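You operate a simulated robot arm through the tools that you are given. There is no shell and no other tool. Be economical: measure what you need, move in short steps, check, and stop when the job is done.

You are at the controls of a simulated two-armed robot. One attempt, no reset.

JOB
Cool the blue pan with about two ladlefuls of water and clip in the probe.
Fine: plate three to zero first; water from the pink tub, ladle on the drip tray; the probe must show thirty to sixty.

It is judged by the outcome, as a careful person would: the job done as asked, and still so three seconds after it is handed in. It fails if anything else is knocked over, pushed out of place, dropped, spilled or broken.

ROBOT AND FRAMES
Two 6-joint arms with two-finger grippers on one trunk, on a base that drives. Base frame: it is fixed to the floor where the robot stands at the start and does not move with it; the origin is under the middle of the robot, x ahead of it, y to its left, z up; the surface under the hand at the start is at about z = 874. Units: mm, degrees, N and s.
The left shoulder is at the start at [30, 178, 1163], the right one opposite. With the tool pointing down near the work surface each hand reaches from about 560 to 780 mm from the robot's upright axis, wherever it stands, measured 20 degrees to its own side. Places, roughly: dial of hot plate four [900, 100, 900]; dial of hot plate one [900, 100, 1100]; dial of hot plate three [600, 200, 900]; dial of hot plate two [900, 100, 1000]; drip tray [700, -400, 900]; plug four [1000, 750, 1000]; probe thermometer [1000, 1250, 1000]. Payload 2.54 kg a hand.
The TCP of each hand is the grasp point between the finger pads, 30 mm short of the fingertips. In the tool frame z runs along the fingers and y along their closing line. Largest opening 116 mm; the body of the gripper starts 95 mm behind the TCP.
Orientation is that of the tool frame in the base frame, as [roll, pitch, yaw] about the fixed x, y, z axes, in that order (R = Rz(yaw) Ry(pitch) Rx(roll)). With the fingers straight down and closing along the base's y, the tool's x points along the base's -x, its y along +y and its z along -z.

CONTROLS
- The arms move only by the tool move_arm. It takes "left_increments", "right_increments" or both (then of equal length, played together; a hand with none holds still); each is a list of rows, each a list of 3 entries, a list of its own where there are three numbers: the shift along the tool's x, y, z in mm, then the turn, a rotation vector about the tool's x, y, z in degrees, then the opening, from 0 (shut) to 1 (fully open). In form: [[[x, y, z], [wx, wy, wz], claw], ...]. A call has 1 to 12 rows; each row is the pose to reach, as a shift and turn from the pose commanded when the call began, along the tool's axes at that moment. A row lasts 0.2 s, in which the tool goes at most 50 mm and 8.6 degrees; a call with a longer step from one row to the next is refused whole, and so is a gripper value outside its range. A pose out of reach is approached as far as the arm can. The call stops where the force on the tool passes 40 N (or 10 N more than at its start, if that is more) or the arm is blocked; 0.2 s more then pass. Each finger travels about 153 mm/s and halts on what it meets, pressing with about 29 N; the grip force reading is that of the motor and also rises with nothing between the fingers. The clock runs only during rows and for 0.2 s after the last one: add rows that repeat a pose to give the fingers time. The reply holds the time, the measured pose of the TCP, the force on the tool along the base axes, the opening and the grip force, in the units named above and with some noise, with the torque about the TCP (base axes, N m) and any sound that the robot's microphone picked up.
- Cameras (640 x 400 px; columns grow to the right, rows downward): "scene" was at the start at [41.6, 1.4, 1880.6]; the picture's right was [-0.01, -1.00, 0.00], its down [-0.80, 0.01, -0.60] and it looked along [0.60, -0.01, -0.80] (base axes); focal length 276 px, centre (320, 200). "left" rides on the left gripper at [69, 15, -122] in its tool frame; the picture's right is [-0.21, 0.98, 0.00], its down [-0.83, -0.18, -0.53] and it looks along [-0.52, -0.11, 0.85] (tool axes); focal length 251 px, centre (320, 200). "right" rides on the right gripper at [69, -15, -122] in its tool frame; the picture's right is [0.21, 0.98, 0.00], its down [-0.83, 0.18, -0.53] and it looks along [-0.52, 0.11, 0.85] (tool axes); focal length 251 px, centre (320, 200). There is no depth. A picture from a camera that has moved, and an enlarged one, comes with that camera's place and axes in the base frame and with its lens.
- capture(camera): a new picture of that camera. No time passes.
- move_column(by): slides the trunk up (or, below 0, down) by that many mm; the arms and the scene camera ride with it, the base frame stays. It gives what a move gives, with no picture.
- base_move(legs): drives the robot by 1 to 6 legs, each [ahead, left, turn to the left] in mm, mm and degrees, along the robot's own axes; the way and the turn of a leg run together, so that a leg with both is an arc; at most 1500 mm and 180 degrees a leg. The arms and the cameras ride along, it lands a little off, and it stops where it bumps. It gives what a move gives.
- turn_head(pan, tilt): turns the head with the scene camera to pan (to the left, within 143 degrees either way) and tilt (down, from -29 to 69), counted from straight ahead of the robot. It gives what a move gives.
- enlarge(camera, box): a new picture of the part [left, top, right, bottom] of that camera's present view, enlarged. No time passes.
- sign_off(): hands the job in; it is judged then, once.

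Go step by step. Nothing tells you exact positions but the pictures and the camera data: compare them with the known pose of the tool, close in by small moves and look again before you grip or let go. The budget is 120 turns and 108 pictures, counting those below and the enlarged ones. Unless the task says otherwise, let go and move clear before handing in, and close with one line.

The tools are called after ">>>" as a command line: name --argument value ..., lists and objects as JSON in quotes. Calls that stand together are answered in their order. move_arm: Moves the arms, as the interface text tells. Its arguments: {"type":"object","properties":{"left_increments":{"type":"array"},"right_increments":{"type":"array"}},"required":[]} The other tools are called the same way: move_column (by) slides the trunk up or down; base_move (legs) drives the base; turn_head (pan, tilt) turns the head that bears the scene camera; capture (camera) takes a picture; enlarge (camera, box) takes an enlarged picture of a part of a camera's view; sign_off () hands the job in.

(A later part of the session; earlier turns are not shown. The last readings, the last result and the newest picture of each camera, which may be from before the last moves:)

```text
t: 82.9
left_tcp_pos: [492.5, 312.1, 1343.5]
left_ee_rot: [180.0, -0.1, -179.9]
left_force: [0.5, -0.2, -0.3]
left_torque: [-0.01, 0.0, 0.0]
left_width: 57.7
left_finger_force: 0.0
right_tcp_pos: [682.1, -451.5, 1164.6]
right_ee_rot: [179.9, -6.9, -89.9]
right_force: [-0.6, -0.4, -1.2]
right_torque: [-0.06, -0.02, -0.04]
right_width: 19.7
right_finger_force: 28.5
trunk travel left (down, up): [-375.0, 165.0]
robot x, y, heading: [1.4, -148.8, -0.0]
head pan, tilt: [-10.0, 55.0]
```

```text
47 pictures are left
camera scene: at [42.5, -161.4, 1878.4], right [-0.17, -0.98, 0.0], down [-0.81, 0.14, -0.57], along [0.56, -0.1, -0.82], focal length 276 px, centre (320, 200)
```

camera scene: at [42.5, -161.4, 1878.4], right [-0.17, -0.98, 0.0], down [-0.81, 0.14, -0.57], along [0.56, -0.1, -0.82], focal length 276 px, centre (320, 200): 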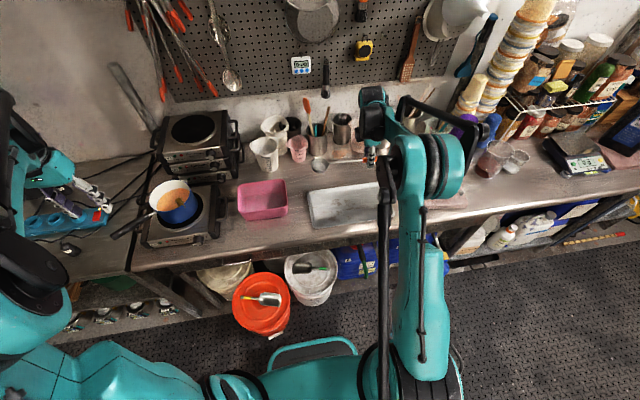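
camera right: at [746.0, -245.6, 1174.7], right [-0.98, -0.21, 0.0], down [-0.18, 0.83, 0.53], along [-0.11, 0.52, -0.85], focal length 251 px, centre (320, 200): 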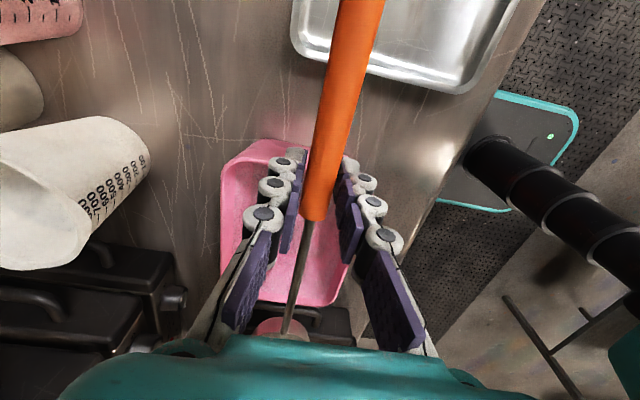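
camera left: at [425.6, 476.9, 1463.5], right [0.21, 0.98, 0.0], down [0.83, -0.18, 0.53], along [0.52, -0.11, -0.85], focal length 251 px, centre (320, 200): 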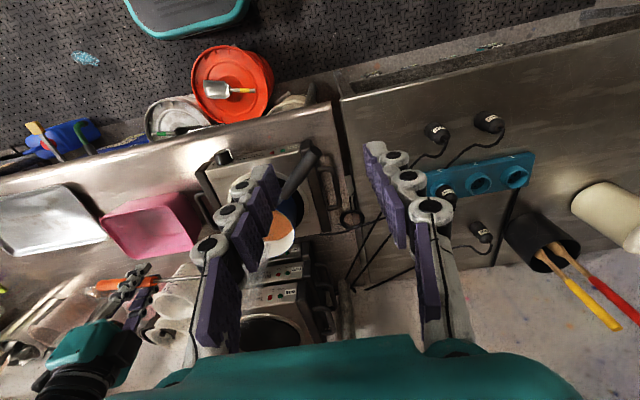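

Lower the ladle over the tray at its original spot, pausing about 30 mm above.

>>> move_arm --right_increments '[[[6, 1.5, 36], [0, 0, 0], 0], [[2, 3, 80], [0, 0, 0], 0], [[-4, 3, 125], [0, 0, 0], 0], [[-9, 3, 170], [0, 0, 0], 0], [[-14.4, 3, 219.4], [0, 0, 0], 0], [[-14.4, 3, 219.4], [0, 0, 0], 0]]'

>>> enlarge --camera "scene" --box '[290, 140, 410, 230]'

>>> capture --camera "right"

```text
t: 84.3
left_tcp_pos: [490.6, 312.7, 1343.0]
left_ee_rot: [179.9, 0.0, -179.9]
left_force: [-0.1, 0.4, 1.6]
left_torque: [0.0, -0.02, -0.02]
left_width: 57.7
left_finger_force: 0.0
right_tcp_pos: [678.9, -462.1, 944.3]
right_ee_rot: [180.0, -7.1, -89.8]
right_force: [-0.3, -0.2, -0.8]
right_torque: [-0.04, -0.04, -0.03]
right_width: 19.9
right_finger_force: 29.0
trunk travel left (down, up): [-375.0, 165.0]
robot x, y, heading: [5.5, -152.2, 0.1]
head pan, tilt: [-10.0, 55.0]
```

```text
4.44 times, centred on (350, 185) of scene
camera zoom: at [41.3, -160.3, 1878.5], right [-0.17, -0.98, 0.0], down [-0.81, 0.14, -0.57], along [0.57, -0.1, -0.82], focal length 1224 px, centre (187, 267)
```

zoom: 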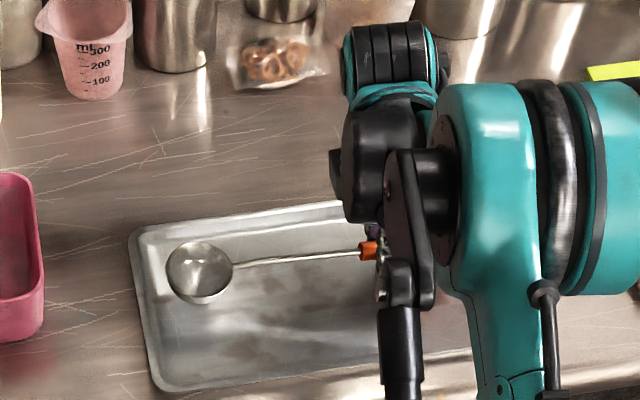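

```text
45 pictures are left
camera right: at [693.7, -517.3, 1074.3], right [-0.98, -0.21, 0.03], down [-0.18, 0.88, 0.43], along [-0.11, 0.41, -0.9], focal length 251 px, centre (320, 200)
```

right: 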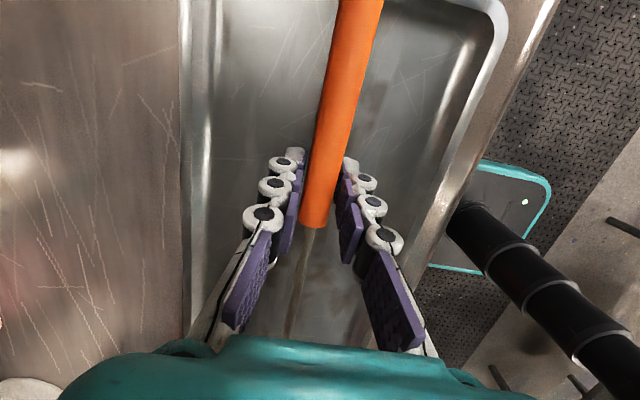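

Inside the tray. Lower the last 31 mm, release, and rise.

>>> move_arm --right_increments '[[[-1.8, 0, 15], [0, 0, 0], 0], [[-3.2, 0, 26], [0, 0, 0], 0], [[-3.8, 0, 31], [0, 0, 0], 0], [[-3.8, 0, 31], [0, 0, 0], 0]]'

>>> move_arm --right_increments '[[[0, 0, 0], [0, 0, 0], 0.15], [[0, 0, 0], [0, 0, 0], 0.3], [[0, 0, 0], [0, 0, 0], 0.45], [[0, 0, 0], [0, 0, 0], 0.45], [[3.7, 0, -30], [0, 0, 0], 0.45], [[8.5, 0, -70], [0, 0, 0], 0.45], [[13.4, 0, -110], [0, 0, 0], 0.45], [[18, 0, -150], [0, 0, 0], 0.45]]'

>>> capture --camera "right"

>>> enlarge --camera "scene" --box '[290, 140, 410, 230]'

```text
t: 85.3
left_tcp_pos: [491.5, 313.2, 1342.1]
left_ee_rot: [-180.0, 0.0, -179.9]
left_force: [-0.3, 0.2, 0.2]
left_torque: [-0.01, -0.03, 0.03]
left_width: 57.6
left_finger_force: 0.1
right_tcp_pos: [678.3, -462.9, 913.9]
right_ee_rot: [-179.9, -7.1, -90.0]
right_force: [3.5, -2.3, 16.4]
right_torque: [-0.04, -0.14, -0.03]
right_width: 19.8
right_finger_force: 29.5
trunk travel left (down, up): [-375.0, 165.0]
robot x, y, heading: [5.1, -152.4, 0.2]
head pan, tilt: [-10.0, 55.0]
```

```text
t: 87.1
left_tcp_pos: [492.4, 314.0, 1343.2]
left_ee_rot: [-180.0, 0.1, 180.0]
left_force: [0.1, -0.1, -0.2]
left_torque: [-0.03, -0.03, -0.02]
left_width: 58.0
left_finger_force: 0.0
right_tcp_pos: [677.6, -460.9, 1065.7]
right_ee_rot: [180.0, -7.0, -89.9]
right_force: [-0.9, 0.5, -0.1]
right_torque: [0.0, -0.05, -0.01]
right_width: 52.3
right_finger_force: 0.0
trunk travel left (down, up): [-375.0, 165.0]
robot x, y, heading: [5.1, -151.5, 0.1]
head pan, tilt: [-10.0, 55.0]
```

```text
44 pictures are left
camera right: at [692.9, -516.1, 1195.0], right [-0.98, -0.21, 0.03], down [-0.18, 0.88, 0.43], along [-0.11, 0.41, -0.9], focal length 251 px, centre (320, 200)
```

right: 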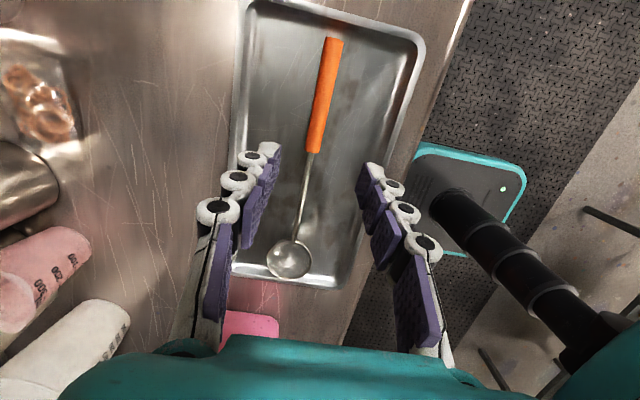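

```text
4.44 times, centred on (350, 185) of scene
camera zoom: at [40.8, -159.9, 1878.5], right [-0.17, -0.98, 0.0], down [-0.81, 0.14, -0.57], along [0.57, -0.1, -0.82], focal length 1224 px, centre (187, 267)
```

zoom: 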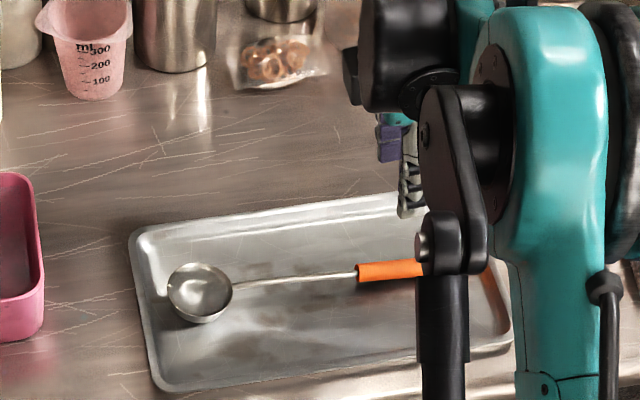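

Ladle is back on the tray. Bring the right arm home.

>>> move_arm --right_increments '[[[5, 0, -40], [0, -4, 0], 0.5], [[10, 0, -80], [0, -7, 0], 0.5], [[16, 0, -120], [0, -7, 0], 0.5], [[18, 0, -150], [0, -7, 0], 0.5]]'

>>> move_arm --right_increments '[[[-13, 19, -15], [0, 0, 8.2], 0.5], [[-26, 38, -30], [0, 0, 16.4], 0.5], [[-39, 57, -45], [0, 0, 24.6], 0.5], [[-52, 76, -60], [0, 0, 32.8], 0.5], [[-65, 95, -75], [0, 0, 41], 0.5], [[-78, 114, -90], [0, 0, 49.2], 0.5], [[-91, 133, -105], [0, 0, 57.4], 0.5], [[-104, 152, -120], [0, 0, 65.6], 0.5], [[-117, 171, -135], [0, 0, 73.8], 0.5], [[-130, 190, -150], [0, 0, 82], 0.5], [[-145, 211, -165], [0, 0, 90], 0.5]]'

>>> turn_head --pan 60 --tilt 35

>>> capture --camera "scene"

```text
t: 88.1
left_tcp_pos: [490.8, 313.3, 1342.5]
left_ee_rot: [179.9, -0.1, -179.8]
left_force: [-0.9, -0.2, 0.3]
left_torque: [0.0, -0.02, -0.05]
left_width: 58.1
left_finger_force: 0.2
right_tcp_pos: [677.9, -460.5, 1215.2]
right_ee_rot: [180.0, -0.1, -89.9]
right_force: [-0.2, -0.6, -0.7]
right_torque: [-0.02, -0.01, 0.0]
right_width: 58.0
right_finger_force: 0.1
trunk travel left (down, up): [-375.0, 165.0]
robot x, y, heading: [4.5, -147.1, 0.1]
head pan, tilt: [-10.0, 55.0]
```

```text
t: 90.5
left_tcp_pos: [492.1, 312.7, 1342.1]
left_ee_rot: [180.0, 0.0, -179.9]
left_force: [0.0, 0.9, 0.8]
left_torque: [-0.03, 0.0, 0.0]
left_width: 58.2
left_finger_force: 0.0
right_tcp_pos: [466.0, -317.2, 1381.7]
right_ee_rot: [-180.0, 0.0, 179.9]
right_force: [-0.9, 0.6, 0.8]
right_torque: [0.04, -0.03, 0.03]
right_width: 57.9
right_finger_force: 0.0
trunk travel left (down, up): [-375.0, 165.0]
robot x, y, heading: [0.1, -150.3, -0.2]
head pan, tilt: [-10.0, 55.0]
```

```text
t: 91.9
left_tcp_pos: [493.0, 313.5, 1341.6]
left_ee_rot: [180.0, -0.1, -180.0]
left_force: [-0.3, -0.2, 0.4]
left_torque: [-0.01, 0.0, 0.0]
left_width: 57.8
left_finger_force: 0.0
right_tcp_pos: [467.6, -318.0, 1380.1]
right_ee_rot: [-180.0, 0.0, -180.0]
right_force: [0.2, 1.0, 0.1]
right_torque: [-0.02, -0.03, 0.0]
right_width: 57.7
right_finger_force: 0.1
trunk travel left (down, up): [-375.0, 165.0]
robot x, y, heading: [3.3, -152.1, 0.1]
head pan, tilt: [60.0, 35.0]
```

```text
42 pictures are left
camera scene: at [15.2, -71.7, 1906.7], right [0.87, -0.5, 0.0], down [-0.29, -0.5, -0.82], along [0.41, 0.71, -0.57], focal length 276 px, centre (320, 200)
```

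scene: 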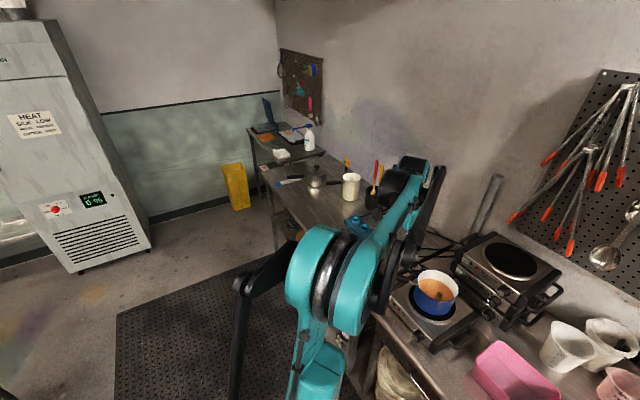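

Now for the probe. I'll drive left along the tables and look at it up close.

>>> base_move --legs '[[0, 1150, 0]]'

>>> turn_head --pan 15 --tilt 45

>>> capture --camera "scene"

>>> capture --camera "left"

```text
t: 97.7
left_tcp_pos: [488.2, 1459.8, 1342.2]
left_ee_rot: [180.0, -0.1, -179.7]
left_force: [1.8, 0.0, 0.7]
left_torque: [-0.01, 0.0, 0.0]
left_width: 58.1
left_finger_force: 0.1
right_tcp_pos: [464.7, 829.1, 1381.5]
right_ee_rot: [180.0, 0.0, -179.7]
right_force: [0.7, 0.4, 0.2]
right_torque: [0.0, -0.01, 0.02]
right_width: 57.7
right_finger_force: 0.1
trunk travel left (down, up): [-375.0, 165.0]
robot x, y, heading: [3.3, 993.2, 0.1]
head pan, tilt: [60.0, 35.0]
```

```text
t: 98.8
left_tcp_pos: [486.9, 1460.0, 1341.7]
left_ee_rot: [180.0, -0.1, -179.7]
left_force: [-0.1, -0.7, -0.2]
left_torque: [0.0, -0.02, 0.01]
left_width: 58.1
left_finger_force: 0.0
right_tcp_pos: [464.1, 829.2, 1379.9]
right_ee_rot: [-180.0, 0.0, -179.8]
right_force: [0.5, -0.6, 0.0]
right_torque: [0.03, -0.01, 0.04]
right_width: 58.0
right_finger_force: 0.0
trunk travel left (down, up): [-375.0, 165.0]
robot x, y, heading: [1.0, 994.9, 0.2]
head pan, tilt: [15.0, 45.0]
```

```text
41 pictures are left
camera scene: at [46.3, 1018.5, 1891.9], right [0.26, -0.96, 0.0], down [-0.68, -0.19, -0.71], along [0.68, 0.19, -0.71], focal length 276 px, centre (320, 200)
```

scene: 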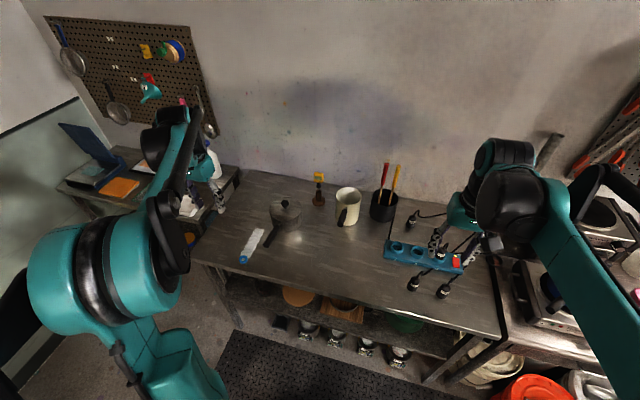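

```text
40 pictures are left
camera left: at [420.3, 1474.3, 1463.6], right [0.21, 0.98, 0.0], down [0.83, -0.18, 0.53], along [0.52, -0.11, -0.85], focal length 251 px, centre (320, 200)
```

left: 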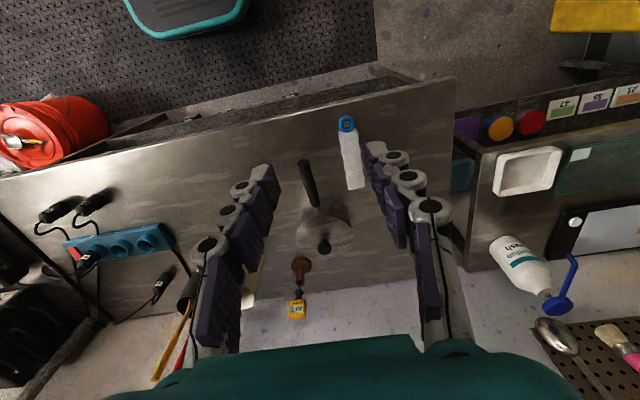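

>>> enlarge --camera "scene" --box '[290, 160, 370, 230]'

>>> enlarge --camera "left" --box '[260, 240, 340, 330]'

```text
5.71 times, centred on (330, 195) of scene
camera zoom: at [46.3, 1018.5, 1891.9], right [0.26, -0.96, 0.0], down [-0.68, -0.19, -0.71], along [0.68, 0.19, -0.71], focal length 1574 px, centre (263, 229)
```

zoom: 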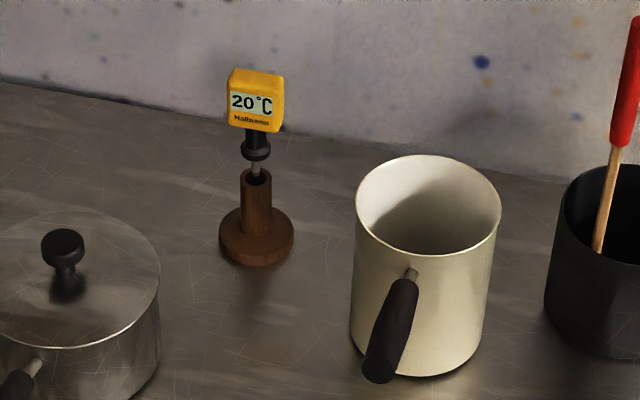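

```text
4.44 times, centred on (300, 285) of left
camera zoom: at [420.3, 1474.3, 1463.6], right [0.21, 0.98, 0.0], down [0.83, -0.18, 0.53], along [0.52, -0.11, -0.85], focal length 1118 px, centre (409, -178)
```

zoom: 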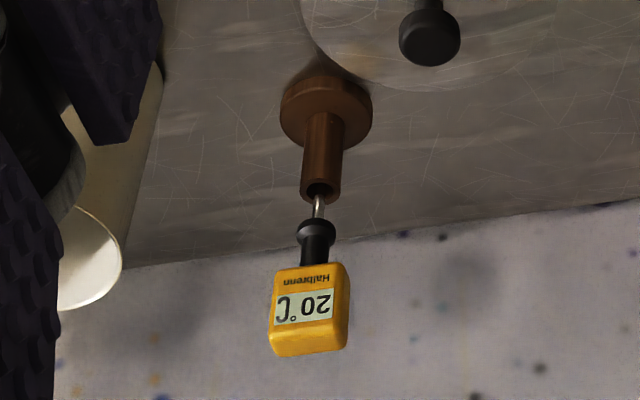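

The probe shows 20 °C, standing in its wooden stand with its head at about (997, 1289, 1050), facing the robot. I'll put the left hand in a forward-pointing pose, high up, then position the base.

>>> move_arm --left_increments '[[[-45, -20, 5], [0, -7, 0], 0.7], [[-85, -43, 15], [0, -14, 0], 0.7], [[-120, -66, 30], [0, -21, 0], 0.7], [[-155, -89, 45], [0, -28.5, 0], 0.7], [[-185, -112, 62], [0, -36.5, 0], 0.7], [[-215, -135, 80], [0, -44.5, 0], 0.7], [[-245, -158, 98], [0, -52.5, 0], 0.7], [[-272, -181, 116], [0, -60.5, 0], 0.7], [[-300, -204, 136], [0, -68.5, 0], 0.7], [[-325, -227, 156], [0, -76, 0], 0.7], [[-345, -245, 176], [0, -83, 0], 0.7], [[-353, -251, 192], [0, -90, 0], 0.7]]'

>>> base_move --legs '[[0, 80, 0]]'

>>> capture --camera "scene"

```text
t: 101.4
left_tcp_pos: [839.5, 1211.7, 1154.4]
left_ee_rot: [-179.0, 87.8, -178.9]
left_force: [0.0, -0.4, 0.3]
left_torque: [0.0, -0.02, 0.01]
left_width: 81.2
left_finger_force: 0.1
left hand out of reach, approached as far as the arm can: row 12
right_tcp_pos: [465.9, 830.2, 1380.9]
right_ee_rot: [-180.0, 0.1, -179.6]
right_force: [-0.2, -0.7, 0.4]
right_torque: [0.03, 0.01, 0.0]
right_width: 58.2
right_finger_force: 0.1
trunk travel left (down, up): [-375.0, 165.0]
robot x, y, heading: [-0.5, 990.4, 0.2]
head pan, tilt: [15.0, 45.0]
```

```text
t: 102.5
left_tcp_pos: [839.4, 1292.6, 1155.3]
left_ee_rot: [-178.5, 87.7, -178.5]
left_force: [-0.2, 1.5, 0.0]
left_torque: [0.03, -0.01, -0.06]
left_width: 81.2
left_finger_force: 0.1
right_tcp_pos: [465.2, 909.1, 1380.2]
right_ee_rot: [-179.9, 0.0, -179.7]
right_force: [-0.6, 0.5, -0.1]
right_torque: [-0.09, 0.01, 0.0]
right_width: 58.1
right_finger_force: 0.1
trunk travel left (down, up): [-375.0, 165.0]
robot x, y, heading: [-2.3, 1074.1, 0.4]
head pan, tilt: [15.0, 45.0]
```

```text
37 pictures are left
camera scene: at [45.9, 1098.8, 1891.9], right [0.26, -0.96, 0.0], down [-0.68, -0.19, -0.71], along [0.68, 0.19, -0.71], focal length 276 px, centre (320, 200)
```

scene: 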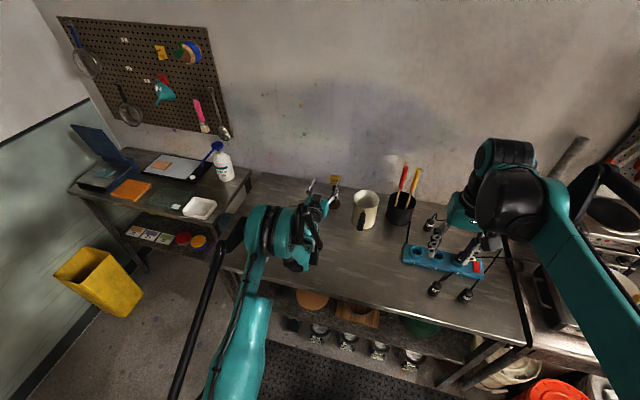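

Good pose. Drive ahead 85 mm while high, then lower the column so the fingers are level with the probe's head.

>>> base_move --legs '[[80, 0, 0]]'

>>> move_column --by -103

>>> capture --camera "left"

>>> enlarge --camera "scene" --box '[270, 100, 410, 220]'

```text
t: 103.5
left_tcp_pos: [918.7, 1291.5, 1154.3]
left_ee_rot: [-179.6, 87.6, -179.7]
left_force: [0.6, 1.1, 0.0]
left_torque: [0.01, -0.01, -0.01]
left_width: 80.9
left_finger_force: 0.1
right_tcp_pos: [545.9, 910.2, 1379.7]
right_ee_rot: [-180.0, -0.1, -179.7]
right_force: [1.6, 0.1, 0.1]
right_torque: [-0.03, 0.05, 0.0]
right_width: 57.9
right_finger_force: 0.0
trunk travel left (down, up): [-375.0, 165.0]
robot x, y, heading: [81.1, 1074.7, 0.1]
head pan, tilt: [15.0, 45.0]
```

```text
t: 104.9
left_tcp_pos: [916.9, 1291.2, 1053.9]
left_ee_rot: [-180.0, 87.8, 180.0]
left_force: [-0.2, 0.2, -0.1]
left_torque: [0.04, 0.06, -0.01]
left_width: 81.2
left_finger_force: 0.1
right_tcp_pos: [543.7, 909.3, 1278.3]
right_ee_rot: [180.0, 0.0, -179.6]
right_force: [-0.5, -0.4, 1.2]
right_torque: [-0.02, -0.04, 0.02]
right_width: 58.0
right_finger_force: 0.0
trunk travel left (down, up): [-272.0, 268.0]
robot x, y, heading: [76.5, 1072.9, 0.5]
head pan, tilt: [15.0, 45.0]
```

```text
36 pictures are left
camera left: at [795.6, 1305.5, 988.4], right [0.01, 0.98, 0.21], down [-0.5, -0.18, 0.85], along [0.87, -0.12, 0.49], focal length 251 px, centre (320, 200)
```

left: 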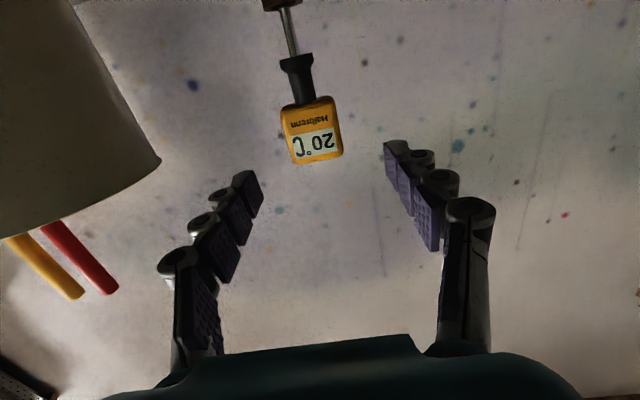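

```text
3.33 times, centred on (340, 160) of scene
camera zoom: at [125.0, 1097.1, 1789.0], right [0.26, -0.96, 0.0], down [-0.68, -0.19, -0.71], along [0.68, 0.19, -0.71], focal length 918 px, centre (253, 333)
```

zoom: 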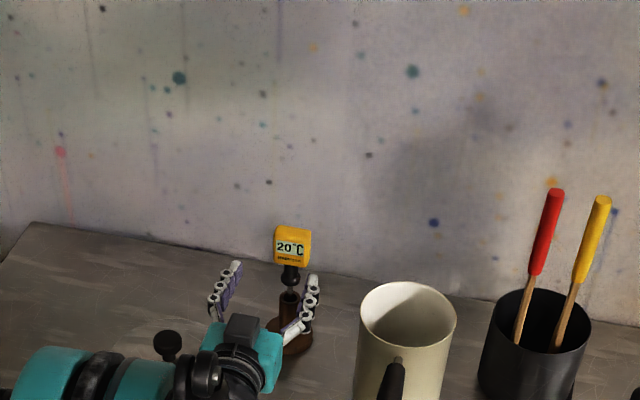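

Head front is near (1003, 1287, 1039). Move in with fingers straddling it, one check on the way.

>>> move_arm --left_increments '[[[6, -2, 25], [0, 0, 0], 0.7], [[12, -4, 50], [0, 0, 0], 0.7], [[12, -4, 50], [0, 0, 0], 0.7]]'

>>> capture --camera "left"

```text
t: 105.7
left_tcp_pos: [969.1, 1286.9, 1039.1]
left_ee_rot: [-179.6, 87.9, -179.8]
left_force: [-0.8, -0.9, 0.4]
left_torque: [-0.01, -0.01, 0.01]
left_width: 81.2
left_finger_force: 0.1
right_tcp_pos: [543.3, 908.1, 1278.1]
right_ee_rot: [-179.9, 0.0, -179.7]
right_force: [-0.1, 0.1, 0.2]
right_torque: [-0.02, 0.0, 0.0]
right_width: 57.9
right_finger_force: 0.1
trunk travel left (down, up): [-272.0, 268.0]
robot x, y, heading: [79.7, 1073.9, 0.4]
head pan, tilt: [15.0, 45.0]
```

```text
34 pictures are left
camera left: at [845.5, 1301.5, 974.7], right [0.01, 0.98, 0.21], down [-0.5, -0.18, 0.85], along [0.87, -0.11, 0.49], focal length 251 px, centre (320, 200)
```

left: 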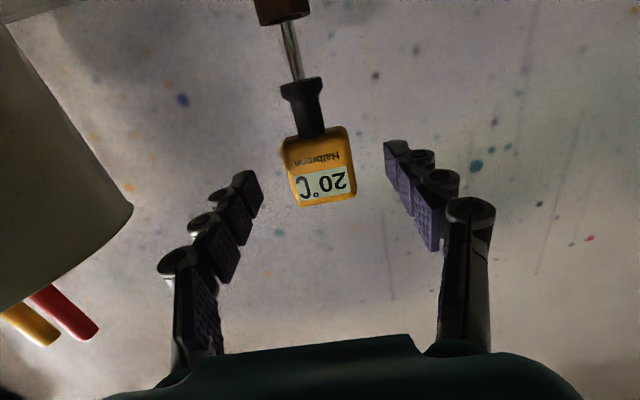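

Well centred. Advance 40 mm and grip.

>>> move_arm --left_increments '[[[0, 0, 20], [0, 0, 0], 0.7], [[1, 0, 40], [0, 0, 0], 0.7], [[1, 0, 40], [0, 0, 0], 0.5], [[1, 0, 40], [0, 0, 0], 0.3], [[1, 0, 40], [0, 0, 0], 0.2], [[1, 0, 40], [0, 0, 0], 0.2]]'

>>> capture --camera "left"

```text
t: 107.1
left_tcp_pos: [1008.9, 1286.2, 1037.0]
left_ee_rot: [-179.9, 87.7, -180.0]
left_force: [0.8, -0.7, 0.4]
left_torque: [-0.06, -0.08, -0.04]
left_width: 43.9
left_finger_force: 29.1
right_tcp_pos: [544.5, 907.5, 1278.7]
right_ee_rot: [-180.0, 0.0, -179.8]
right_force: [0.3, 0.3, 0.2]
right_torque: [0.02, 0.02, -0.02]
right_width: 57.9
right_finger_force: 0.0
trunk travel left (down, up): [-272.0, 268.0]
robot x, y, heading: [79.9, 1075.1, 0.2]
head pan, tilt: [15.0, 45.0]
```

```text
33 pictures are left
camera left: at [885.7, 1301.4, 972.1], right [0.01, 0.98, 0.21], down [-0.5, -0.18, 0.85], along [0.87, -0.12, 0.49], focal length 251 px, centre (320, 200)
```

left: 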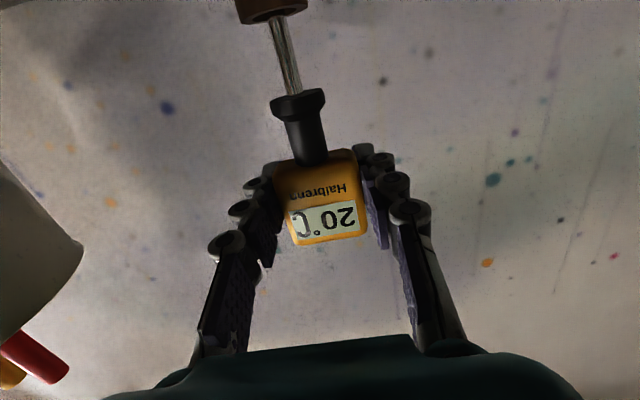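

Gripped at 44 mm. Lift the probe straight up with the column.

>>> move_column --by 220

>>> capture --camera "left"

>>> capture --camera "scene"

```text
t: 109.4
left_tcp_pos: [1008.2, 1286.8, 1256.2]
left_ee_rot: [-179.8, 87.7, 179.9]
left_force: [-0.2, 0.4, -0.2]
left_torque: [0.0, 0.02, 0.01]
left_width: 44.0
left_finger_force: 28.9
right_tcp_pos: [544.7, 908.2, 1497.2]
right_ee_rot: [-179.8, 0.1, -179.7]
right_force: [0.0, 0.5, -0.1]
right_torque: [0.0, -0.01, 0.02]
right_width: 58.1
right_finger_force: 0.2
trunk travel left (down, up): [-492.0, 48.0]
robot x, y, heading: [79.3, 1075.9, 0.5]
head pan, tilt: [15.0, 45.0]
```

```text
32 pictures are left
camera left: at [885.9, 1301.6, 1191.8], right [0.01, 0.98, 0.21], down [-0.5, -0.18, 0.85], along [0.87, -0.12, 0.49], focal length 251 px, centre (320, 200)
```

left: 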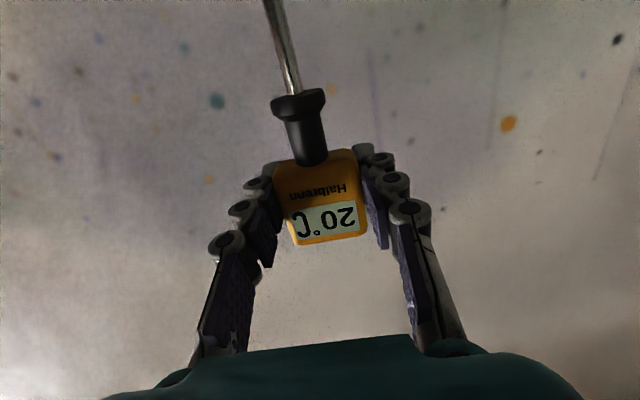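

```text
31 pictures are left
camera scene: at [126.0, 1097.2, 2008.7], right [0.26, -0.96, 0.0], down [-0.68, -0.19, -0.71], along [0.68, 0.19, -0.71], focal length 276 px, centre (320, 200)
```

scene: 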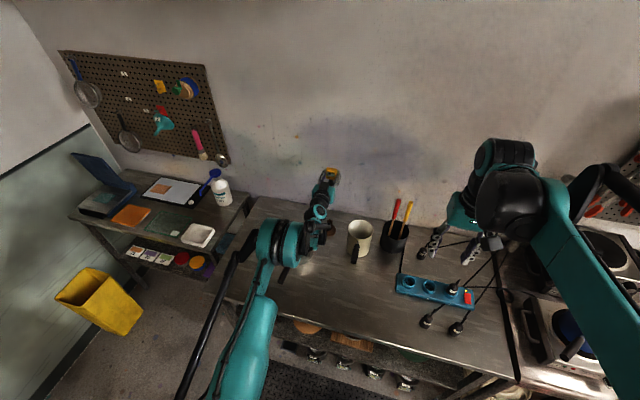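

>>> enlarge --camera "scene" --box '[290, 155, 390, 255]'

```text
4.00 times, centred on (340, 205) of scene
camera zoom: at [126.0, 1097.2, 2008.7], right [0.26, -0.96, 0.0], down [-0.68, -0.19, -0.71], along [0.68, 0.19, -0.71], focal length 1102 px, centre (240, 180)
```

zoom: 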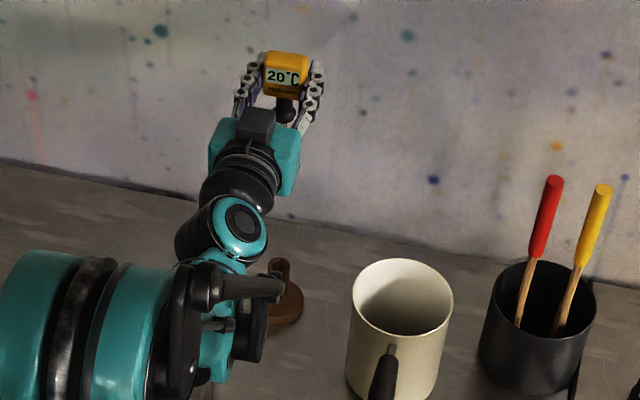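

The stand stays put and the probe is free. Raise a little more, back away, and drive over to in front of the pan.

>>> move_column --by 45

>>> base_move --legs '[[-450, 0, 0], [0, -1050, 0]]'

>>> turn_head --pan 5 --tilt 50

>>> capture --camera "scene"

```text
t: 110.3
left_tcp_pos: [1009.1, 1287.1, 1301.5]
left_ee_rot: [-179.9, 87.7, -179.9]
left_force: [-0.1, -0.7, -0.8]
left_torque: [-0.03, 0.0, 0.0]
left_width: 44.1
left_finger_force: 28.5
right_tcp_pos: [543.9, 909.6, 1541.7]
right_ee_rot: [179.9, 0.0, -179.7]
right_force: [1.1, -0.7, 0.6]
right_torque: [0.0, -0.01, -0.03]
right_width: 58.1
right_finger_force: 0.1
trunk travel left (down, up): [-537.0, 3.0]
robot x, y, heading: [79.2, 1073.1, 0.3]
head pan, tilt: [15.0, 45.0]
```

```text
t: 118.1
left_tcp_pos: [558.9, 231.8, 1302.5]
left_ee_rot: [-179.6, 87.8, -180.0]
left_force: [0.8, 1.0, -0.8]
left_torque: [0.01, -0.02, 0.04]
left_width: 44.1
left_finger_force: 28.6
right_tcp_pos: [92.3, -145.4, 1542.1]
right_ee_rot: [-180.0, 0.0, -180.0]
right_force: [-0.1, -0.3, 0.2]
right_torque: [0.01, 0.01, -0.01]
right_width: 58.0
right_finger_force: 0.1
trunk travel left (down, up): [-537.0, 3.0]
robot x, y, heading: [-373.3, 21.1, -0.0]
head pan, tilt: [15.0, 45.0]
```

```text
t: 118.8
left_tcp_pos: [558.7, 229.8, 1301.0]
left_ee_rot: [179.7, 87.7, 179.4]
left_force: [-0.3, 0.3, -0.2]
left_torque: [-0.02, 0.0, 0.0]
left_width: 44.2
left_finger_force: 28.8
right_tcp_pos: [92.5, -145.6, 1542.0]
right_ee_rot: [180.0, 0.0, -179.9]
right_force: [0.2, -0.3, 0.8]
right_torque: [0.03, 0.0, 0.01]
right_width: 57.9
right_finger_force: 0.1
trunk travel left (down, up): [-537.0, 3.0]
robot x, y, heading: [-369.7, 23.0, 0.0]
head pan, tilt: [5.0, 50.0]
```

```text
29 pictures are left
camera scene: at [-326.6, 31.1, 2047.0], right [0.09, -1.0, 0.0], down [-0.76, -0.07, -0.64], along [0.64, 0.06, -0.77], focal length 276 px, centre (320, 200)
```

scene: 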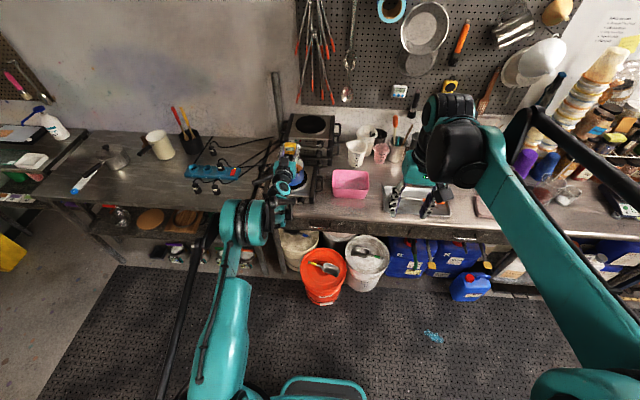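

The arm hides the pan from the head camera, so I'll use the right hand's camera as a side view for the insertion.

>>> move_arm --right_increments '[[[-36, 10, 25], [0, 0, 0], 0.3], [[-72, 20, 50], [0, 0, 0], 0.1], [[-108, 32, 75], [0, 0, 0], 0], [[-144, 42, 100], [0, 0, 0], 0], [[-180, 53, 125], [0, 0, 0], 0], [[-216, 64, 150], [0, 0, 0], 0], [[-252, 75, 175], [0, 0, 0], 0], [[-288, 85, 200], [0, 0, 0], 0], [[-288, 85, 200], [0, 0, 0], 0]]'

>>> capture --camera "right"

```text
t: 120.8
left_tcp_pos: [557.5, 230.5, 1302.6]
left_ee_rot: [179.9, 87.9, 179.6]
left_force: [-0.4, 0.5, -0.2]
left_torque: [0.0, 0.03, -0.04]
left_width: 44.1
left_finger_force: 28.7
right_tcp_pos: [380.2, -59.2, 1343.1]
right_ee_rot: [-180.0, 0.1, 179.9]
right_force: [-0.6, -0.5, 0.2]
right_torque: [0.0, -0.04, 0.0]
right_width: 0.0
right_finger_force: 27.9
trunk travel left (down, up): [-537.0, 3.0]
robot x, y, heading: [-373.2, 26.2, -0.3]
head pan, tilt: [5.0, 50.0]
```

```text
28 pictures are left
camera right: at [310.5, -75.7, 1464.3], right [-0.21, 0.98, 0.0], down [0.83, 0.18, 0.53], along [0.52, 0.11, -0.84], focal length 251 px, centre (320, 200)
```

right: 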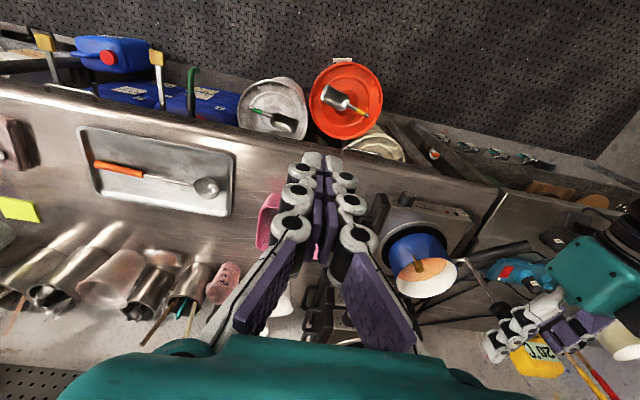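

>>> move_arm --right_increments '[[[0, 0, 10], [0, 0, -8], 0], [[0, 0, 20], [0, 0, -16], 0], [[0, 0, 40], [0, 0, -24], 0], [[0, 0, 60], [0, 0, -32], 0], [[0, 0, 80], [0, 0, -40], 0], [[0, 0, 80], [0, 0, -40], 0]]'

>>> capture --camera "right"

```text
t: 122.2
left_tcp_pos: [559.9, 231.7, 1301.6]
left_ee_rot: [-179.8, 87.8, 179.9]
left_force: [0.0, 0.1, -0.1]
left_torque: [0.01, 0.01, 0.0]
left_width: 44.0
left_finger_force: 29.0
right_tcp_pos: [382.6, -59.9, 1261.5]
right_ee_rot: [-179.9, 0.0, -139.9]
right_force: [-0.3, -0.6, -0.1]
right_torque: [-0.01, -0.02, 0.01]
right_width: 0.0
right_finger_force: 28.8
trunk travel left (down, up): [-537.0, 3.0]
robot x, y, heading: [-372.4, 22.1, -0.1]
head pan, tilt: [5.0, 50.0]
```

```text
27 pictures are left
camera right: at [338.2, -117.1, 1383.7], right [-0.79, 0.61, 0.0], down [0.51, 0.67, 0.53], along [0.33, 0.42, -0.85], focal length 251 px, centre (320, 200)
```

right: 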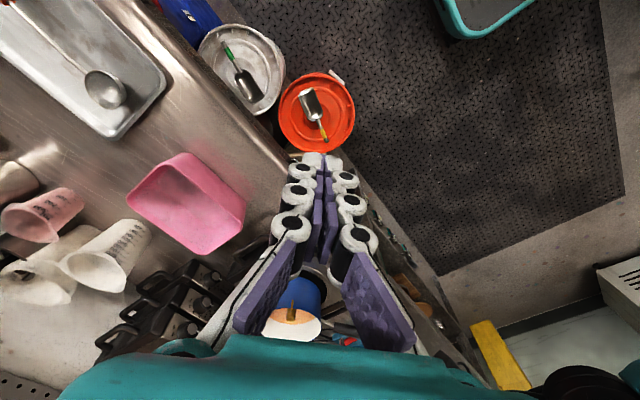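

>>> move_arm --right_increments '[[[0, 0, 0], [0, 0, 8], 0], [[0, 0, 0], [0, 0, 16], 0], [[0, 0, 0], [0, 0, 24], 0], [[0, 0, 0], [0, 0, 32], 0], [[0, 0, 0], [0, 0, 40], 0]]'

>>> move_arm --right_increments '[[[0, 0, 0], [0, -8, 0], 0], [[0, 0, 0], [0, -16, 0], 0], [[0, 0, 0], [0, -24, 0], 0], [[0, 0, 0], [0, -30, 0], 0], [[0, 0, 0], [0, -30, 0], 0]]'

>>> capture --camera "right"

```text
t: 123.4
left_tcp_pos: [559.4, 230.7, 1301.8]
left_ee_rot: [-179.9, 87.6, 179.8]
left_force: [-0.8, -0.1, -1.2]
left_torque: [0.02, 0.0, -0.01]
left_width: 43.9
left_finger_force: 29.6
right_tcp_pos: [380.7, -59.1, 1263.4]
right_ee_rot: [-179.9, 0.0, 179.9]
right_force: [0.8, 0.1, -0.5]
right_torque: [0.0, -0.01, -0.01]
right_width: 0.0
right_finger_force: 29.0
trunk travel left (down, up): [-537.0, 3.0]
robot x, y, heading: [-371.6, 25.6, -0.1]
head pan, tilt: [5.0, 50.0]
```

```text
t: 124.6
left_tcp_pos: [559.7, 230.4, 1300.5]
left_ee_rot: [-179.8, 87.8, 179.7]
left_force: [0.0, 0.2, -0.9]
left_torque: [0.03, -0.01, -0.04]
left_width: 44.4
left_finger_force: 29.1
right_tcp_pos: [382.1, -60.5, 1262.4]
right_ee_rot: [180.0, 30.1, 180.0]
right_force: [-0.2, 0.2, -0.5]
right_torque: [-0.01, 0.02, -0.01]
right_width: 0.0
right_finger_force: 28.4
trunk travel left (down, up): [-537.0, 3.0]
robot x, y, heading: [-367.8, 24.9, -0.2]
head pan, tilt: [5.0, 50.0]
```

```text
26 pictures are left
camera right: at [260.3, -76.4, 1333.4], right [-0.19, 0.98, -0.11], down [0.45, 0.18, 0.88], along [0.87, 0.11, -0.47], focal length 251 px, centre (320, 200)
```

right: 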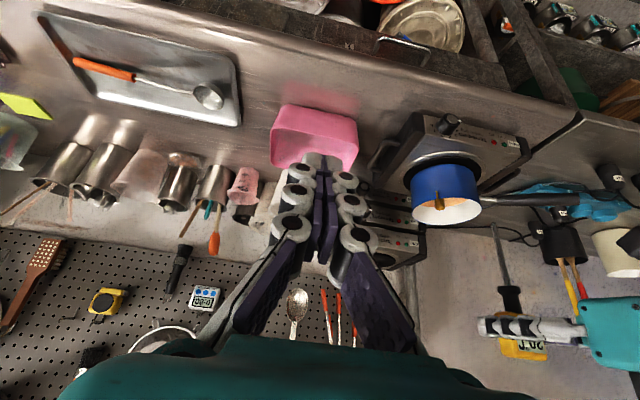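

This view shows pan, clip and probe together. Zooming to measure both.

>>> enlarge --camera "right" --box '[400, 140, 560, 240]'

>>> enlarge --camera "right" --box '[440, 210, 600, 370]'

```text
4.00 times, centred on (480, 190) of right
camera zoom: at [260.3, -76.4, 1333.4], right [-0.19, 0.98, -0.11], down [0.45, 0.18, 0.88], along [0.87, 0.11, -0.47], focal length 1006 px, centre (-320, 240)
```

zoom: 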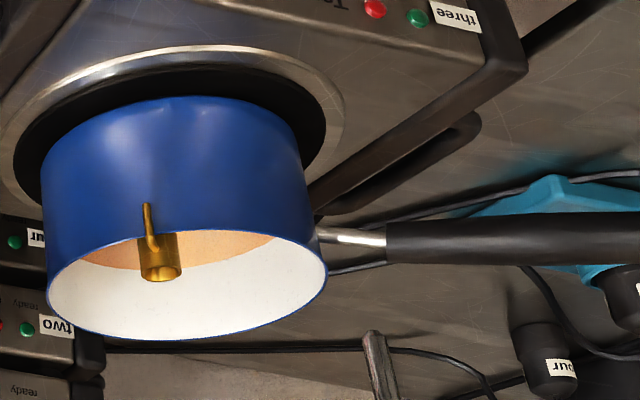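

```text
2.50 times, centred on (520, 290) of right
camera zoom: at [260.3, -76.4, 1333.4], right [-0.19, 0.98, -0.11], down [0.45, 0.18, 0.88], along [0.87, 0.11, -0.47], focal length 629 px, centre (-180, -25)
```

zoom: 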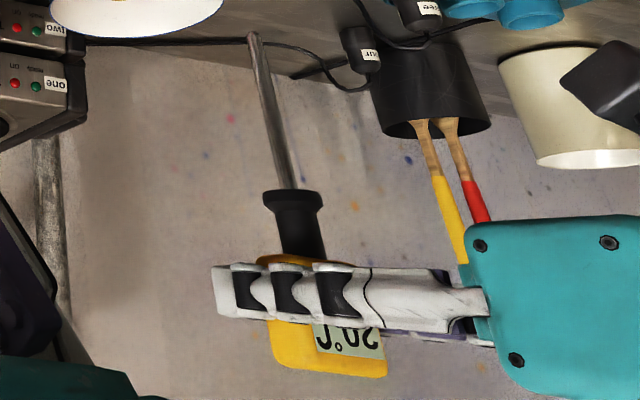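

Triangulating now: tube top at about (695, 244, 1063), rim z ≈ 1048; probe stem is vertical under the TCP with its tip 143 mm below it, flange 50 mm below. Drive closer.

>>> base_move --legs '[[120, 13, 0]]'

>>> enlarge --camera "right" --box '[420, 130, 580, 290]'

```text
t: 125.8
left_tcp_pos: [678.4, 243.2, 1303.0]
left_ee_rot: [-180.0, 87.8, 179.7]
left_force: [0.7, -0.2, -0.3]
left_torque: [-0.01, -0.02, 0.03]
left_width: 43.9
left_finger_force: 28.4
right_tcp_pos: [500.8, -48.6, 1263.2]
right_ee_rot: [-179.9, 29.9, 180.0]
right_force: [0.5, -0.1, 0.9]
right_torque: [0.04, 0.02, -0.01]
right_width: 0.0
right_finger_force: 28.6
trunk travel left (down, up): [-537.0, 3.0]
robot x, y, heading: [-253.7, 34.2, -0.1]
head pan, tilt: [5.0, 50.0]
```

```text
2.50 times, centred on (500, 210) of right
camera zoom: at [379.3, -64.1, 1334.2], right [-0.19, 0.98, -0.11], down [0.45, 0.18, 0.88], along [0.87, 0.11, -0.47], focal length 629 px, centre (-130, 175)
```

zoom: 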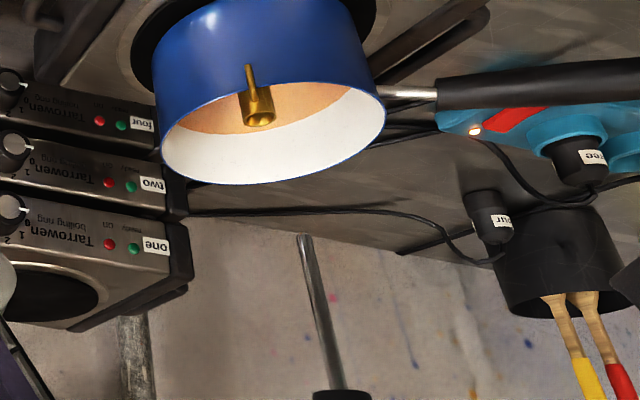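

Refined tube centre (693.5, 244.5). Shift the probe over it and lower until the tip is about 15 mm above.

>>> move_arm --left_increments '[[[-0.5, 0.7, 8], [0, 0, 0], 0.2], [[-0.8, 1.3, 15], [0, 0, 0], 0.2], [[-0.8, 1.3, 15], [0, 0, 0], 0.2]]'

>>> move_column --by -80

>>> enlarge --camera "right" --box '[440, 130, 560, 250]'

>>> capture --camera "left"

```text
t: 126.6
left_tcp_pos: [694.9, 243.2, 1302.7]
left_ee_rot: [-180.0, 87.7, 179.5]
left_force: [-0.4, -0.3, 0.2]
left_torque: [0.01, 0.0, 0.02]
left_width: 44.3
left_finger_force: 28.6
right_tcp_pos: [502.1, -48.5, 1262.6]
right_ee_rot: [-180.0, 29.9, 180.0]
right_force: [-0.7, 0.4, -0.5]
right_torque: [0.02, 0.02, -0.01]
right_width: 0.0
right_finger_force: 28.5
trunk travel left (down, up): [-537.0, 3.0]
robot x, y, heading: [-249.4, 36.7, 0.2]
head pan, tilt: [5.0, 50.0]
```

```text
t: 127.8
left_tcp_pos: [695.3, 243.4, 1221.5]
left_ee_rot: [-180.0, 87.8, 179.7]
left_force: [-0.7, -0.1, -0.7]
left_torque: [0.01, 0.0, 0.02]
left_width: 44.1
left_finger_force: 29.8
right_tcp_pos: [501.1, -48.4, 1183.2]
right_ee_rot: [-179.9, 30.0, -180.0]
right_force: [-0.8, 0.8, 0.6]
right_torque: [0.0, 0.01, -0.02]
right_width: 0.1
right_finger_force: 28.3
trunk travel left (down, up): [-457.0, 83.0]
robot x, y, heading: [-252.2, 36.3, 0.0]
head pan, tilt: [5.0, 50.0]
```

```text
3.33 times, centred on (500, 190) of right
camera zoom: at [379.7, -64.1, 1254.2], right [-0.19, 0.98, -0.11], down [0.45, 0.18, 0.88], along [0.87, 0.11, -0.47], focal length 838 px, centre (-280, 233)
```

zoom: 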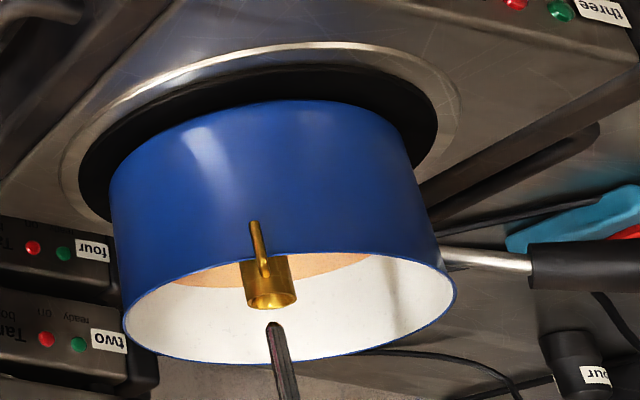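

```text
21 pictures are left
camera left: at [571.6, 259.4, 1157.7], right [0.01, 0.98, 0.21], down [-0.5, -0.18, 0.85], along [0.86, -0.12, 0.49], focal length 251 px, centre (320, 200)
```

left: 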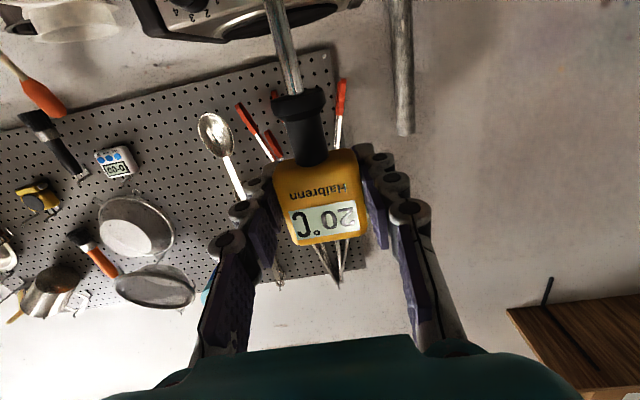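

The tip is within 2 mm of the tube axis and the bore is far wider than the stem. Small y correction, then lower into the tube.

>>> move_arm --left_increments '[[[0, 1.8, -0.5], [0, 0, 0], 0.2], [[0, 1.8, -0.5], [0, 0, 0], 0.2]]'

>>> move_column --by -30

>>> enlarge --camera "right" --box '[440, 130, 560, 250]'

```text
t: 128.4
left_tcp_pos: [693.6, 245.1, 1222.0]
left_ee_rot: [-179.5, 87.8, -179.7]
left_force: [0.1, -0.7, -0.7]
left_torque: [-0.02, 0.0, 0.02]
left_width: 44.2
left_finger_force: 29.2
right_tcp_pos: [500.9, -48.6, 1182.5]
right_ee_rot: [179.9, 30.1, 180.0]
right_force: [-0.1, -0.9, -0.9]
right_torque: [0.05, 0.03, 0.0]
right_width: 0.1
right_finger_force: 28.8
trunk travel left (down, up): [-457.0, 83.0]
robot x, y, heading: [-251.8, 36.2, -0.2]
head pan, tilt: [5.0, 50.0]
```

```text
t: 129.1
left_tcp_pos: [694.6, 244.9, 1192.3]
left_ee_rot: [179.9, 87.7, 179.5]
left_force: [-1.2, -2.4, -1.6]
left_torque: [-0.28, 0.08, 0.01]
left_width: 43.9
left_finger_force: 28.8
right_tcp_pos: [501.2, -48.6, 1152.9]
right_ee_rot: [180.0, 30.0, 180.0]
right_force: [-0.9, -0.2, 0.2]
right_torque: [0.01, 0.02, 0.0]
right_width: 0.0
right_finger_force: 28.7
trunk travel left (down, up): [-427.0, 113.0]
robot x, y, heading: [-252.5, 38.1, 0.0]
head pan, tilt: [5.0, 50.0]
```

```text
3.33 times, centred on (500, 190) of right
camera zoom: at [380.1, -64.3, 1223.7], right [-0.19, 0.98, -0.11], down [0.45, 0.18, 0.88], along [0.87, 0.11, -0.47], focal length 838 px, centre (-280, 233)
```

zoom: 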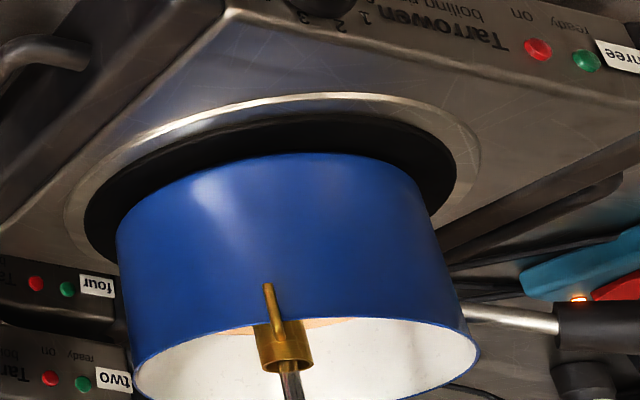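

The stem has entered; a light side force says I'm about 2 mm too far +y. Ease back and continue down.

>>> move_arm --left_increments '[[[0, -2, 0], [0, 0, 0], 0.2], [[0, -2, 0], [0, 0, 0], 0.2]]'

>>> move_column --by -30

```text
t: 129.7
left_tcp_pos: [695.8, 243.8, 1192.2]
left_ee_rot: [179.8, 87.8, 179.6]
left_force: [-0.2, -0.2, -0.4]
left_torque: [0.01, 0.03, 0.03]
left_width: 44.1
left_finger_force: 29.0
right_tcp_pos: [500.2, -47.9, 1152.3]
right_ee_rot: [-180.0, 30.0, -180.0]
right_force: [0.0, 0.0, 0.4]
right_torque: [-0.03, 0.02, 0.0]
right_width: 0.0
right_finger_force: 28.3
trunk travel left (down, up): [-427.0, 113.0]
robot x, y, heading: [-255.2, 34.6, 0.2]
head pan, tilt: [5.0, 50.0]
```

```text
t: 130.5
left_tcp_pos: [694.7, 243.5, 1161.6]
left_ee_rot: [-179.9, 87.8, 179.8]
left_force: [-1.2, -0.4, -1.1]
left_torque: [-0.06, 0.03, -0.01]
left_width: 44.2
left_finger_force: 28.8
right_tcp_pos: [500.5, -47.7, 1123.0]
right_ee_rot: [-179.9, 30.1, -179.9]
right_force: [0.1, -1.0, 1.0]
right_torque: [0.0, -0.01, 0.04]
right_width: 0.0
right_finger_force: 28.8
trunk travel left (down, up): [-397.0, 143.0]
robot x, y, heading: [-248.4, 34.1, 0.1]
head pan, tilt: [5.0, 50.0]
```

>>> move_column --by -32

>>> capture --camera "left"

>>> capture --camera "right"

```text
t: 131.3
left_tcp_pos: [694.2, 243.5, 1129.6]
left_ee_rot: [-179.9, 87.7, 179.7]
left_force: [-0.6, -0.8, -0.5]
left_torque: [-0.05, 0.07, 0.02]
left_width: 44.0
left_finger_force: 29.5
right_tcp_pos: [500.0, -48.7, 1091.2]
right_ee_rot: [180.0, 30.0, -179.9]
right_force: [0.4, -0.3, -0.6]
right_torque: [0.02, -0.02, -0.01]
right_width: 0.0
right_finger_force: 28.2
trunk travel left (down, up): [-365.0, 175.0]
robot x, y, heading: [-253.0, 38.2, -0.2]
head pan, tilt: [5.0, 50.0]
```

```text
19 pictures are left
camera left: at [571.5, 258.8, 1065.8], right [0.02, 0.98, 0.21], down [-0.5, -0.18, 0.85], along [0.86, -0.12, 0.49], focal length 251 px, centre (320, 200)
```

left: 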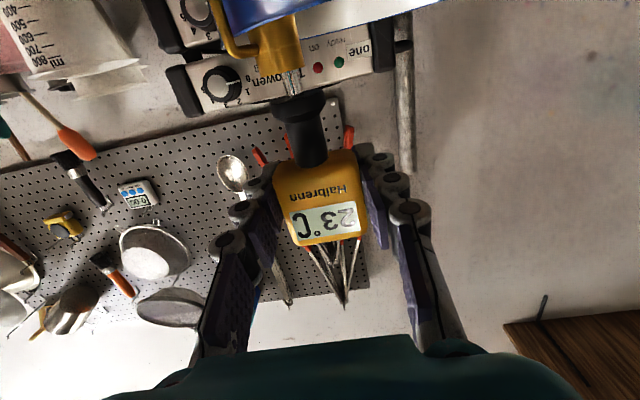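

```text
18 pictures are left
camera right: at [379.7, -64.3, 1162.0], right [-0.19, 0.98, -0.11], down [0.45, 0.18, 0.88], along [0.87, 0.11, -0.47], focal length 251 px, centre (320, 200)
```

right: 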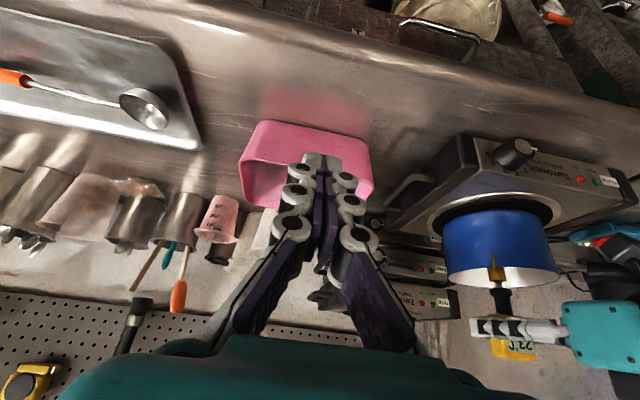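

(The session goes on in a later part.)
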